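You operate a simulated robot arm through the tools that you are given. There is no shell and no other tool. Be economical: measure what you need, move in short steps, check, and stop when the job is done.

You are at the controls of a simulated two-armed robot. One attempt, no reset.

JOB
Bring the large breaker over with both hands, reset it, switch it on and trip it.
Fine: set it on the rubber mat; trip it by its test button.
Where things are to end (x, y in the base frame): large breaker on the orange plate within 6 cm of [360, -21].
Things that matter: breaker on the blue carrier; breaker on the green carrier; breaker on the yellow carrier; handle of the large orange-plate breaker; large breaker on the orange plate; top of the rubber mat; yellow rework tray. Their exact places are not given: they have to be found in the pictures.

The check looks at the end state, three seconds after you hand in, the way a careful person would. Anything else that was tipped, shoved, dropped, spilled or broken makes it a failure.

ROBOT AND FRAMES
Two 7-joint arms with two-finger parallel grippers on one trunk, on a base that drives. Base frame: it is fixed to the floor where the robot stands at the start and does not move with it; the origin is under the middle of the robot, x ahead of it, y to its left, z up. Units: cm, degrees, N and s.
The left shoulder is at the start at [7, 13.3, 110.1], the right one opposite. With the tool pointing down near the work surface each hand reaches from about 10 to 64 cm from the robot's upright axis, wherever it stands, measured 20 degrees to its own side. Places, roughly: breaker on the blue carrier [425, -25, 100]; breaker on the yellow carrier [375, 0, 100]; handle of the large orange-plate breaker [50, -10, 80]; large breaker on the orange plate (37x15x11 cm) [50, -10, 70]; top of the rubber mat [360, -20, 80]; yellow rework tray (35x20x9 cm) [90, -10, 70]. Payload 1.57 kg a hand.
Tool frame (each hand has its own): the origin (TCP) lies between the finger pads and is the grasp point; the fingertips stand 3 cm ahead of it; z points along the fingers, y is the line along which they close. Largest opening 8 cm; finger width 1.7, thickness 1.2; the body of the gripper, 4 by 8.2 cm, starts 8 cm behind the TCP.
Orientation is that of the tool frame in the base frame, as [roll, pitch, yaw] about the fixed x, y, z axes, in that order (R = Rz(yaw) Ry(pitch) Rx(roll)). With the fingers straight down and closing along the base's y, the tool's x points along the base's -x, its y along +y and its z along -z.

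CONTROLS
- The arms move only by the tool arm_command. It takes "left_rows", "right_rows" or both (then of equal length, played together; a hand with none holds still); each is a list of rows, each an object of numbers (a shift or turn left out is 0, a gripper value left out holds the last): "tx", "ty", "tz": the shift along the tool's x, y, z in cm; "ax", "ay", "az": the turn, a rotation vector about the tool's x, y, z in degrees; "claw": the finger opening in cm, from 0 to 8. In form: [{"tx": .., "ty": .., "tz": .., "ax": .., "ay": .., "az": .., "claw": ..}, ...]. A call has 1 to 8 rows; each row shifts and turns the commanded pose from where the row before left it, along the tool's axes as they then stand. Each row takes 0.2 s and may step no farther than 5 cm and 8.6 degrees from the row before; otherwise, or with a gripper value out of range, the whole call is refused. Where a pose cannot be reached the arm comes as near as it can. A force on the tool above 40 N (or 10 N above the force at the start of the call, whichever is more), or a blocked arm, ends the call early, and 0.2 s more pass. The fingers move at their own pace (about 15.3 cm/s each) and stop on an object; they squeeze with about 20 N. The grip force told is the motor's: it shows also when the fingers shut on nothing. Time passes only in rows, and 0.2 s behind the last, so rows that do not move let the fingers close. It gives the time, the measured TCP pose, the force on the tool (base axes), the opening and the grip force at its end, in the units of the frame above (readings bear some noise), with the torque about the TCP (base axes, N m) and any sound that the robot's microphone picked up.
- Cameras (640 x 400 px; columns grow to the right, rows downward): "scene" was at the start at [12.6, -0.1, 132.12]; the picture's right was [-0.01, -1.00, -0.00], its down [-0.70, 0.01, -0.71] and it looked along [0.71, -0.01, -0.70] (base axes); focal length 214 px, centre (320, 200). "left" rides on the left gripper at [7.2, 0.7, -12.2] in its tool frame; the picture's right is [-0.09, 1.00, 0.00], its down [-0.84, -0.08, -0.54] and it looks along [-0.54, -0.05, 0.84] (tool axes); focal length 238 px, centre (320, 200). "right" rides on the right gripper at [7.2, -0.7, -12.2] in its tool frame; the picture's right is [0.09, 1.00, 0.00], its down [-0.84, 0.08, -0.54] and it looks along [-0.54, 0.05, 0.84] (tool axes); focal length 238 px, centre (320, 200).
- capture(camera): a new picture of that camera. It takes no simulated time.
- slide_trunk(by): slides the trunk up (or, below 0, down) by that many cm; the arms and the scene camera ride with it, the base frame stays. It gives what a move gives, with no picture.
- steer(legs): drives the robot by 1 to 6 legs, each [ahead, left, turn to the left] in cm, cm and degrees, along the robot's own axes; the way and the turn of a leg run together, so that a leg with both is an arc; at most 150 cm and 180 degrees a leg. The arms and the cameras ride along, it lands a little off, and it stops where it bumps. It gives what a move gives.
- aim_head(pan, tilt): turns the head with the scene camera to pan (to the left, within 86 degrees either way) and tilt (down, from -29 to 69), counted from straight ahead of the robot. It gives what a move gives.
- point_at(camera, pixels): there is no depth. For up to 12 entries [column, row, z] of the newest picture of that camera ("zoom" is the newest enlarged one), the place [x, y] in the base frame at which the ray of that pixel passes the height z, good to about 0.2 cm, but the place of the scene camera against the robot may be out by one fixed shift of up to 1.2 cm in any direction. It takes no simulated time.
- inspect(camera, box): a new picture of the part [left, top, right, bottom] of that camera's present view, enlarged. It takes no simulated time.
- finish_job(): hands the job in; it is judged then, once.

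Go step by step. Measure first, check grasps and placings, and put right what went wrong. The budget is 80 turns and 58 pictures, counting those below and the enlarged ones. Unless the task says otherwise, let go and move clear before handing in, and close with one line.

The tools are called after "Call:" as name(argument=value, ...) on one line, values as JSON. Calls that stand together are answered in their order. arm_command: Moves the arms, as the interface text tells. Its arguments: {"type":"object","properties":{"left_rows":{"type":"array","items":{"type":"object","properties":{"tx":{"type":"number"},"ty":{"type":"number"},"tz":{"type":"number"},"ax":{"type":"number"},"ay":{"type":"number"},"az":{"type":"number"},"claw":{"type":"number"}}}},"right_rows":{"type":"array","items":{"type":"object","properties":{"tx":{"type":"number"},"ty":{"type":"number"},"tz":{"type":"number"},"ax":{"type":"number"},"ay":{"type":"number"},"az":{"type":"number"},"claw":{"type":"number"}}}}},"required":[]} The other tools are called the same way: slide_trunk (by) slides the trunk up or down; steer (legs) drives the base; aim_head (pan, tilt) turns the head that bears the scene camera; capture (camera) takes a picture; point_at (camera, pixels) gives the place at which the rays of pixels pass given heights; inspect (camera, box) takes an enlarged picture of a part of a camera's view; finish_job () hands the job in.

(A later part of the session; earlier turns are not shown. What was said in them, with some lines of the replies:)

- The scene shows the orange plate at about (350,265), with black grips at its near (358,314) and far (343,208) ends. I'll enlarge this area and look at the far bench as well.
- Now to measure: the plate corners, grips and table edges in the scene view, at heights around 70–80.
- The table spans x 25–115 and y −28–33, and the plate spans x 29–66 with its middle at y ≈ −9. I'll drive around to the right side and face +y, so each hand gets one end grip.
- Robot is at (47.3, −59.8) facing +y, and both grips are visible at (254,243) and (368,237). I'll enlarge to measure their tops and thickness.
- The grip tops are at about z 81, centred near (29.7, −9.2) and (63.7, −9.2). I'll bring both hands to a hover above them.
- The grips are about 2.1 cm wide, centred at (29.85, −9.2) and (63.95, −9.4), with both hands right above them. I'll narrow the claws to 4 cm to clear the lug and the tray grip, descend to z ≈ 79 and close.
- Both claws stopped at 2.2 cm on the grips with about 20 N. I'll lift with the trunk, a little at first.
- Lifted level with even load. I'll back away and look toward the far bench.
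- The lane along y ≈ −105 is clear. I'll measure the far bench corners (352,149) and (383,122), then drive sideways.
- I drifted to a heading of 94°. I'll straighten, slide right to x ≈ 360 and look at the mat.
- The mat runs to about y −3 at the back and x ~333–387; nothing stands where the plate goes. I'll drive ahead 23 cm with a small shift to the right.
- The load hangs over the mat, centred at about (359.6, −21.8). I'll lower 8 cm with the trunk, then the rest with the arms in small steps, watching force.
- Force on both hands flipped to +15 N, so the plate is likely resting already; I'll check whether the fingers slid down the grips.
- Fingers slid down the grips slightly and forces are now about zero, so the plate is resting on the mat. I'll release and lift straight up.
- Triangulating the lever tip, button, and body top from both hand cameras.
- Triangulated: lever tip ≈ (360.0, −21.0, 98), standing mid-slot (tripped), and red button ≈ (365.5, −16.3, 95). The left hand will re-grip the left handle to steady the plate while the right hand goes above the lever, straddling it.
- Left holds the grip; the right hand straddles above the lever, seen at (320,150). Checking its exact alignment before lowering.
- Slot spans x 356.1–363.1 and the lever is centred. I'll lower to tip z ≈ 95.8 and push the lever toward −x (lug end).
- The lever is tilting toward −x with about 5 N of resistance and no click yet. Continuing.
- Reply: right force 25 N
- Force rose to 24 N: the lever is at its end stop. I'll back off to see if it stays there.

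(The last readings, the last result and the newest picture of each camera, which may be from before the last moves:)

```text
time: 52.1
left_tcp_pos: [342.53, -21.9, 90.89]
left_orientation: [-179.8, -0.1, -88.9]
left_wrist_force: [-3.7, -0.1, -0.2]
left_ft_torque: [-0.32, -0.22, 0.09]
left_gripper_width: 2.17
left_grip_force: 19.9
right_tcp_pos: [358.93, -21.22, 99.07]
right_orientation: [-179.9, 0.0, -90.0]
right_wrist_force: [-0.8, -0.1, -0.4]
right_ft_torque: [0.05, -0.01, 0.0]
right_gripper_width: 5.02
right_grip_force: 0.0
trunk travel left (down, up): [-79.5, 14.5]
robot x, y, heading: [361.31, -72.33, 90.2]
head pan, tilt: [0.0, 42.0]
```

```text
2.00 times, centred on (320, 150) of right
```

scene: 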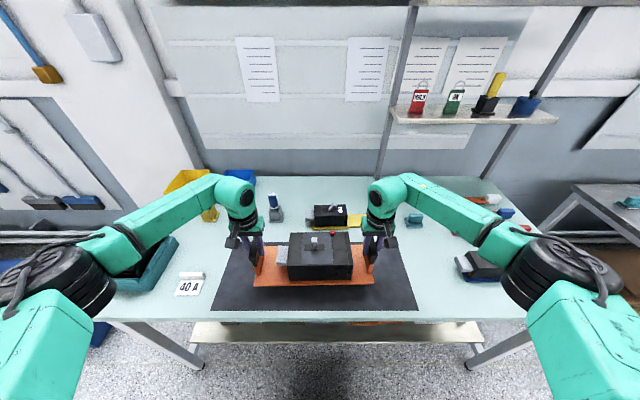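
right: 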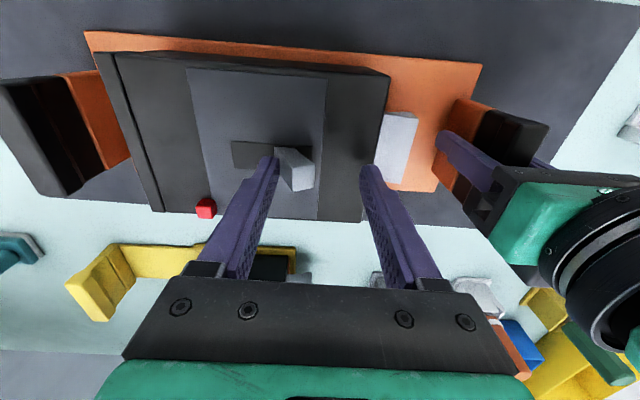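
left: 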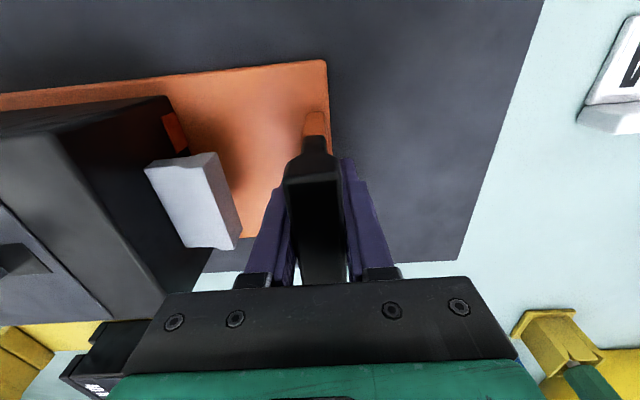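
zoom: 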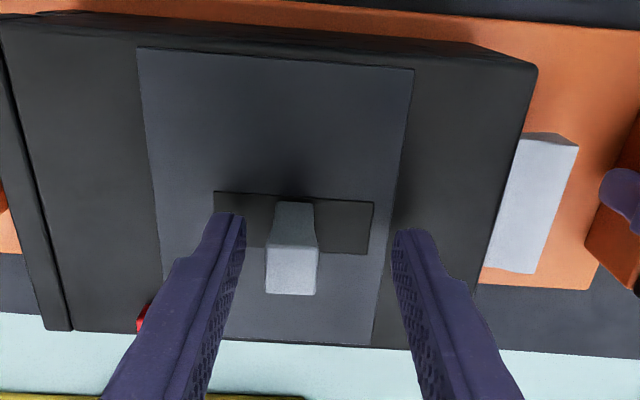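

It sprang back to mid, so −x looks like the ON side, which won't latch while tripped. Next I'll push to +x (reset/OFF).

Call:
arm_command(right_rows=[{"ty": -1.5}, {"ty": -1.0}, {"ty": -0.6}, {"ty": -0.6}, {"ty": -0.6}, {"ty": -0.6}, {"ty": -0.6}])

Call:
arm_command(right_rows=[{"ty": -0.4}, {"ty": -0.4}, {}])

Call:
inspect(camera="right", box=[220, 50, 460, 250])

```text
time: 53.7
left_tcp_pos: [342.72, -21.87, 90.94]
left_orientation: [-179.8, 0.0, -88.9]
left_wrist_force: [9.8, 3.1, -0.8]
left_ft_torque: [-0.23, 0.39, 0.25]
left_gripper_width: 2.2
left_grip_force: 20.1
right_tcp_pos: [364.35, -21.21, 99.05]
right_orientation: [179.8, -0.1, -89.8]
right_wrist_force: [-16.0, 1.6, 4.8]
right_ft_torque: [0.04, 0.68, 0.08]
right_gripper_width: 6.44
right_grip_force: 8.3
trunk travel left (down, up): [-79.5, 14.5]
robot x, y, heading: [361.39, -72.52, 90.2]
head pan, tilt: [0.0, 42.0]
```

```text
time: 54.5
left_tcp_pos: [342.79, -21.84, 90.9]
left_orientation: [-179.7, 0.0, -88.9]
left_wrist_force: [22.8, 4.4, -0.2]
left_ft_torque: [0.01, 0.93, 0.21]
left_gripper_width: 2.18
left_grip_force: 19.8
right_tcp_pos: [364.94, -21.31, 99.07]
right_orientation: [179.6, -0.1, -89.8]
right_wrist_force: [-30.1, 0.9, 9.3]
right_ft_torque: [-0.06, 1.23, 0.18]
right_gripper_width: 7.65
right_grip_force: 15.4
trunk travel left (down, up): [-79.5, 14.5]
robot x, y, heading: [361.5, -72.41, 90.3]
head pan, tilt: [0.0, 42.0]
```

```text
2.00 times, centred on (340, 150) of right
```

zoom: 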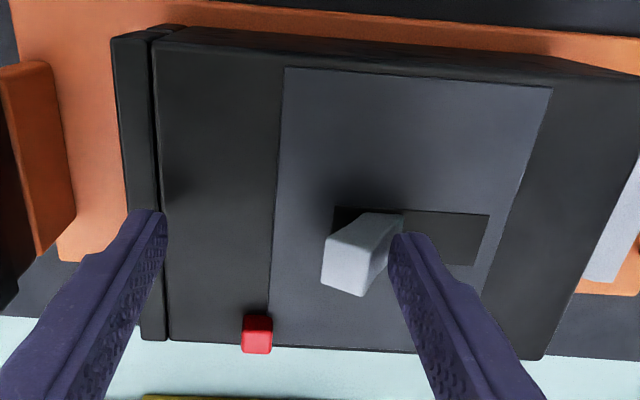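

The lever is hard against the +x stop at 30 N. I'll back off and see whether it holds.

Call:
arm_command(right_rows=[{"ty": 1.0, "claw": 5}, {"ty": 1.0}, {"ty": 1.0}, {"ty": 0.6}, {}])

Call:
inspect(camera="right", box=[200, 50, 440, 250])

```text
time: 55.7
left_tcp_pos: [342.65, -21.95, 90.84]
left_orientation: [179.9, -0.1, -88.7]
left_wrist_force: [1.6, 0.0, 1.0]
left_ft_torque: [-0.18, 0.09, 0.12]
left_gripper_width: 2.17
left_grip_force: 20.3
right_tcp_pos: [361.82, -21.31, 98.97]
right_orientation: [-179.8, -0.1, -90.0]
right_wrist_force: [-1.1, 0.4, 0.1]
right_ft_torque: [0.01, -0.01, -0.03]
right_gripper_width: 5.03
right_grip_force: 0.1
trunk travel left (down, up): [-79.5, 14.5]
robot x, y, heading: [361.14, -72.14, 90.1]
head pan, tilt: [0.0, 42.0]
```

```text
2.00 times, centred on (320, 150) of right
```

zoom: 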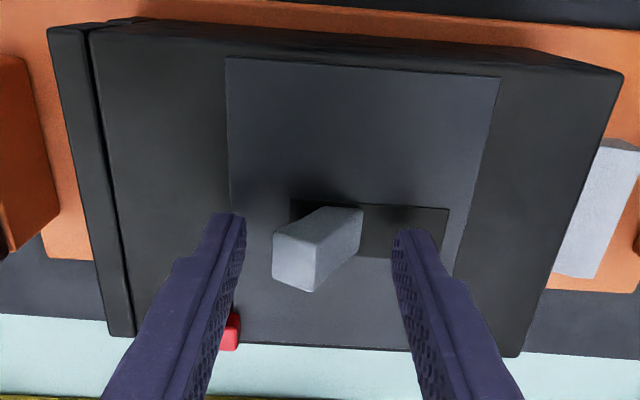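

The lever stays at +x, so it is reset (OFF). Now I'll push it over to −x (ON).

Call:
arm_command(right_rows=[{"ty": 1.0}, {"ty": 1.0}, {"ty": 1.0}, {"ty": 0.8}, {"ty": 0.8}, {"ty": 0.6}, {"ty": 0.6}, {"ty": 0.4}])

Call:
arm_command(right_rows=[{"ty": 0.3}, {"ty": 0.3}, {}])

Call:
arm_command(right_rows=[{"ty": -1.0, "claw": 5}, {"ty": -1.0}, {"ty": -1.0}, {}])

Call:
inspect(camera="right", box=[200, 50, 440, 250])

```text
time: 57.5
left_tcp_pos: [342.68, -22.01, 90.94]
left_orientation: [179.9, 0.1, -88.8]
left_wrist_force: [-10.5, -0.7, -0.2]
left_ft_torque: [0.14, -0.59, -0.11]
left_gripper_width: 2.2
left_grip_force: 19.8
right_tcp_pos: [355.68, -21.27, 99.09]
right_orientation: [-179.8, 0.0, -90.0]
right_wrist_force: [15.2, -1.2, 2.7]
right_ft_torque: [-0.05, -0.56, 0.05]
right_gripper_width: 6.35
right_grip_force: 7.9
trunk travel left (down, up): [-79.5, 14.5]
robot x, y, heading: [361.64, -72.31, 90.0]
head pan, tilt: [0.0, 42.0]
```

```text
time: 58.3
left_tcp_pos: [342.75, -21.98, 90.99]
left_orientation: [179.6, -0.1, -88.7]
left_wrist_force: [-21.7, 1.4, 0.3]
left_ft_torque: [0.34, -0.97, -0.04]
left_gripper_width: 2.18
left_grip_force: 20.0
right_tcp_pos: [355.16, -21.33, 99.05]
right_orientation: [-179.8, 0.0, -90.0]
right_wrist_force: [27.6, -1.1, 10.0]
right_ft_torque: [-0.3, -1.23, -0.06]
right_gripper_width: 7.49
right_grip_force: 13.9
trunk travel left (down, up): [-79.5, 14.5]
robot x, y, heading: [361.51, -72.39, 89.7]
head pan, tilt: [0.0, 42.0]
```

```text
time: 59.3
left_tcp_pos: [342.62, -21.83, 90.98]
left_orientation: [-179.9, 0.0, -88.9]
left_wrist_force: [-2.6, -2.4, 0.3]
left_ft_torque: [-0.2, -0.22, 0.21]
left_gripper_width: 2.21
left_grip_force: 19.5
right_tcp_pos: [357.88, -21.24, 99.09]
right_orientation: [-179.9, 0.0, -89.9]
right_wrist_force: [-0.2, -0.1, 0.0]
right_ft_torque: [0.01, 0.04, -0.02]
right_gripper_width: 4.99
right_grip_force: 0.1
trunk travel left (down, up): [-79.5, 14.5]
robot x, y, heading: [361.76, -72.28, 90.0]
head pan, tilt: [0.0, 42.0]
```

```text
2.00 times, centred on (320, 150) of right
```

zoom: 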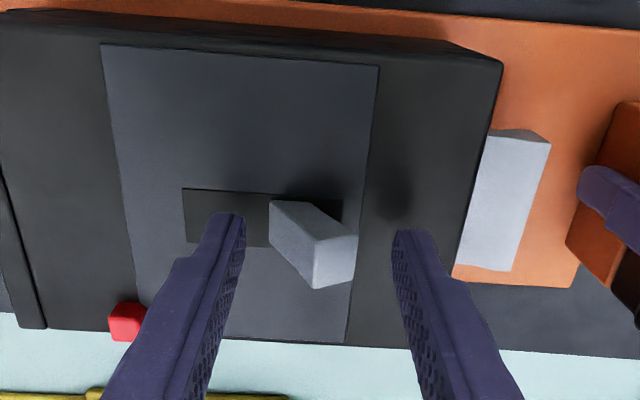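

The lever now stays at −x, so it's ON. I'll raise the hand, close the claw and move over the red button.

Call:
arm_command(right_rows=[{"tz": -3}, {"tz": -3, "claw": 0}, {"ty": -3.8, "tx": -2.4}, {"ty": -3.8, "tx": -2.5}, {}])

Call:
capture(camera="right")

Call:
inspect(camera="scene", box=[260, 200, 400, 290])

```text
time: 60.5
left_tcp_pos: [342.53, -21.88, 90.88]
left_orientation: [180.0, 0.1, -88.7]
left_wrist_force: [-0.8, -1.2, -0.2]
left_ft_torque: [0.26, -0.02, 0.13]
left_gripper_width: 2.18
left_grip_force: 20.1
right_tcp_pos: [365.25, -16.38, 105.11]
right_orientation: [-179.8, -0.1, -90.0]
right_wrist_force: [-0.1, -0.2, -0.9]
right_ft_torque: [0.02, 0.03, 0.0]
right_gripper_width: 0.0
right_grip_force: 20.0
trunk travel left (down, up): [-79.5, 14.5]
robot x, y, heading: [361.65, -72.35, 90.2]
head pan, tilt: [0.0, 42.0]
```

```text
21 pictures are left
```

right: 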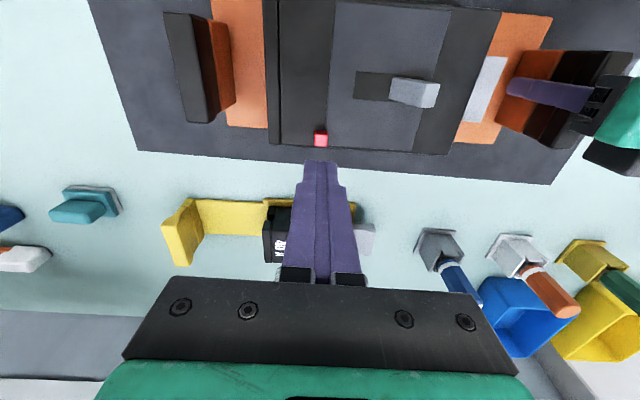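

```text
4.44 times, centred on (330, 245) of scene
```

zoom: 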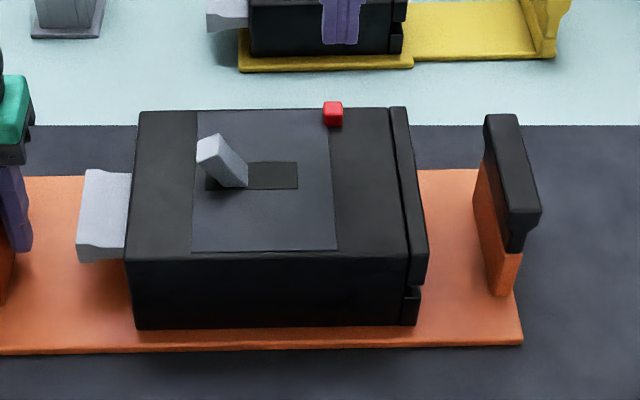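

Call:
point_at(camera="right", pixels=[[320, 136, 94.8], [314, 140, 94.8], [327, 140, 94.8], [320, 131, 94.8], [320, 141, 94.8], [320, 147, 94.8]])

```text
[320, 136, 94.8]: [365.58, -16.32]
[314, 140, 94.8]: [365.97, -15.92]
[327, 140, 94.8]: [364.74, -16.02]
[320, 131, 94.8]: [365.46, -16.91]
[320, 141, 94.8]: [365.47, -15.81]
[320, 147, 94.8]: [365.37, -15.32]
```

The button is at (365.45, −16.2), right under the fingertips. Descending slowly.

Call:
arm_command(right_rows=[{"tz": 3, "ty": -0.2, "tx": -0.1}, {"tz": 3}, {"tz": 0.4}, {"tz": 0.3}, {"tz": 0.3}, {"tz": 0.3}, {"tz": 0.3}])

Call:
inspect(camera="scene", box=[260, 200, 400, 290])

```text
time: 62.1
left_tcp_pos: [342.81, -22.04, 91.04]
left_orientation: [179.9, 0.1, -88.8]
left_wrist_force: [0.0, 6.7, 0.0]
left_ft_torque: [-0.15, 0.01, 0.35]
left_gripper_width: 2.23
left_grip_force: 20.0
right_tcp_pos: [365.71, -16.31, 97.79]
right_orientation: [179.8, 0.4, -90.0]
right_wrist_force: [4.4, -1.0, 36.0]
right_ft_torque: [-0.03, -0.12, 0.38]
right_gripper_width: 0.0
right_grip_force: 19.7
trunk travel left (down, up): [-79.5, 14.5]
robot x, y, heading: [361.79, -72.18, 90.1]
head pan, tilt: [0.0, 42.0]
heard: click
```

```text
4.44 times, centred on (330, 245) of scene
```

zoom: 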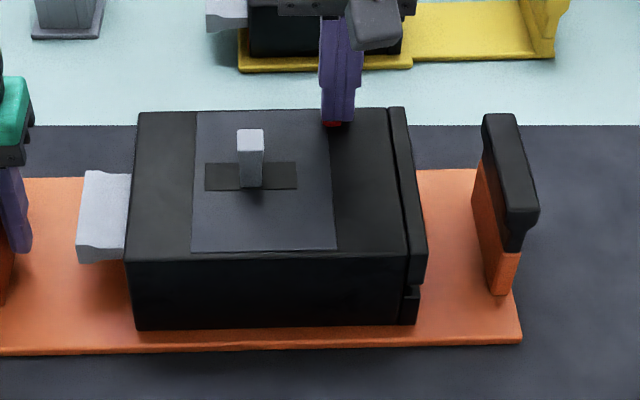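

A click was heard and the lever sprang to mid-slot at (250,160), so it is tripped. I'll raise the right hand, then release and raise the left.

Call:
arm_command(right_rows=[{"tz": -1}, {"tz": -4}, {"tz": -4}, {"tz": -4}])

Call:
arm_command(left_rows=[{"claw": 4.2}, {}, {"tz": -3}, {"tz": -4}, {"tz": -4}, {"tz": -4}])

Call:
steer(legs=[[-30, 0, 0]])

Call:
capture(camera="scene")

Call:
inspect(camera="scene", box=[200, 160, 440, 310])

```text
time: 63.1
left_tcp_pos: [342.64, -21.94, 90.98]
left_orientation: [179.9, 0.0, -88.7]
left_wrist_force: [-2.4, -1.4, 5.8]
left_ft_torque: [-0.09, -0.2, 0.13]
left_gripper_width: 2.21
left_grip_force: 19.8
right_tcp_pos: [365.66, -16.46, 110.5]
right_orientation: [-179.8, -0.1, -90.0]
right_wrist_force: [0.7, 0.7, 0.8]
right_ft_torque: [0.0, -0.02, -0.01]
right_gripper_width: 0.0
right_grip_force: 20.5
trunk travel left (down, up): [-79.5, 14.5]
robot x, y, heading: [361.82, -72.4, 89.8]
head pan, tilt: [0.0, 42.0]
```

```text
time: 64.5
left_tcp_pos: [342.34, -22.04, 106.01]
left_orientation: [180.0, 0.0, -88.8]
left_wrist_force: [-0.2, -0.2, 0.0]
left_ft_torque: [0.02, 0.0, 0.02]
left_gripper_width: 4.2
left_grip_force: 0.1
right_tcp_pos: [365.58, -16.35, 110.38]
right_orientation: [180.0, 0.0, -90.0]
right_wrist_force: [-1.4, 0.6, -0.1]
right_ft_torque: [0.01, 0.02, 0.02]
right_gripper_width: 0.01
right_grip_force: 19.6
trunk travel left (down, up): [-79.5, 14.5]
robot x, y, heading: [361.76, -72.35, 90.0]
head pan, tilt: [0.0, 42.0]
```

```text
time: 66.5
left_tcp_pos: [342.5, -51.9, 105.94]
left_orientation: [180.0, 0.0, -89.0]
left_wrist_force: [0.1, -0.3, -0.1]
left_ft_torque: [-0.01, 0.02, 0.01]
left_gripper_width: 4.18
left_grip_force: 0.0
right_tcp_pos: [365.84, -46.27, 110.2]
right_orientation: [-179.8, -0.2, -90.2]
right_wrist_force: [-0.3, 0.1, 0.2]
right_ft_torque: [-0.02, 0.01, -0.04]
right_gripper_width: 0.0
right_grip_force: 20.2
trunk travel left (down, up): [-79.5, 14.5]
robot x, y, heading: [361.93, -102.98, 89.8]
head pan, tilt: [0.0, 42.0]
```

```text
18 pictures are left
```

scene: 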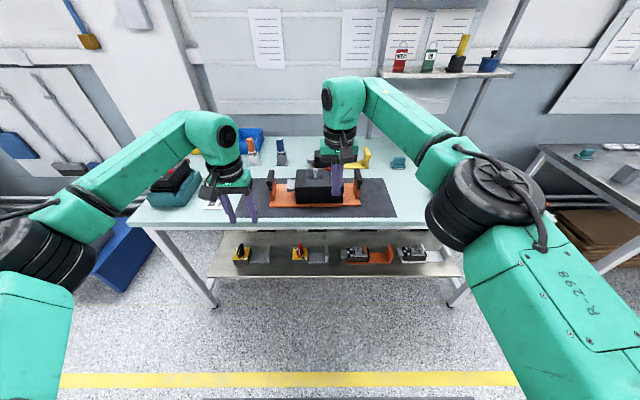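

```text
2.67 times, centred on (320, 235) of scene
```

zoom: 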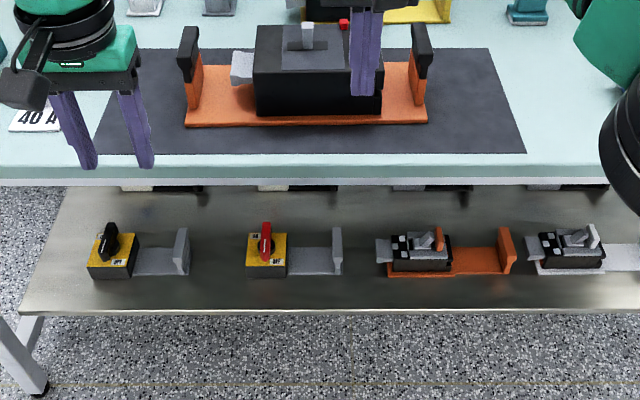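

The breaker sits flat on the mat at about (359.6, −22), its lever is in the middle (tripped), and nothing else was disturbed. The hands are clear, so I'm handing in.

Call:
finish_job()

```text
The job is handed in.
```

The large breaker is on the rubber mat at about (359.6, −22), within the 6 cm allowed; it was reset, switched on and tripped with its test button, and I've handed the job in.
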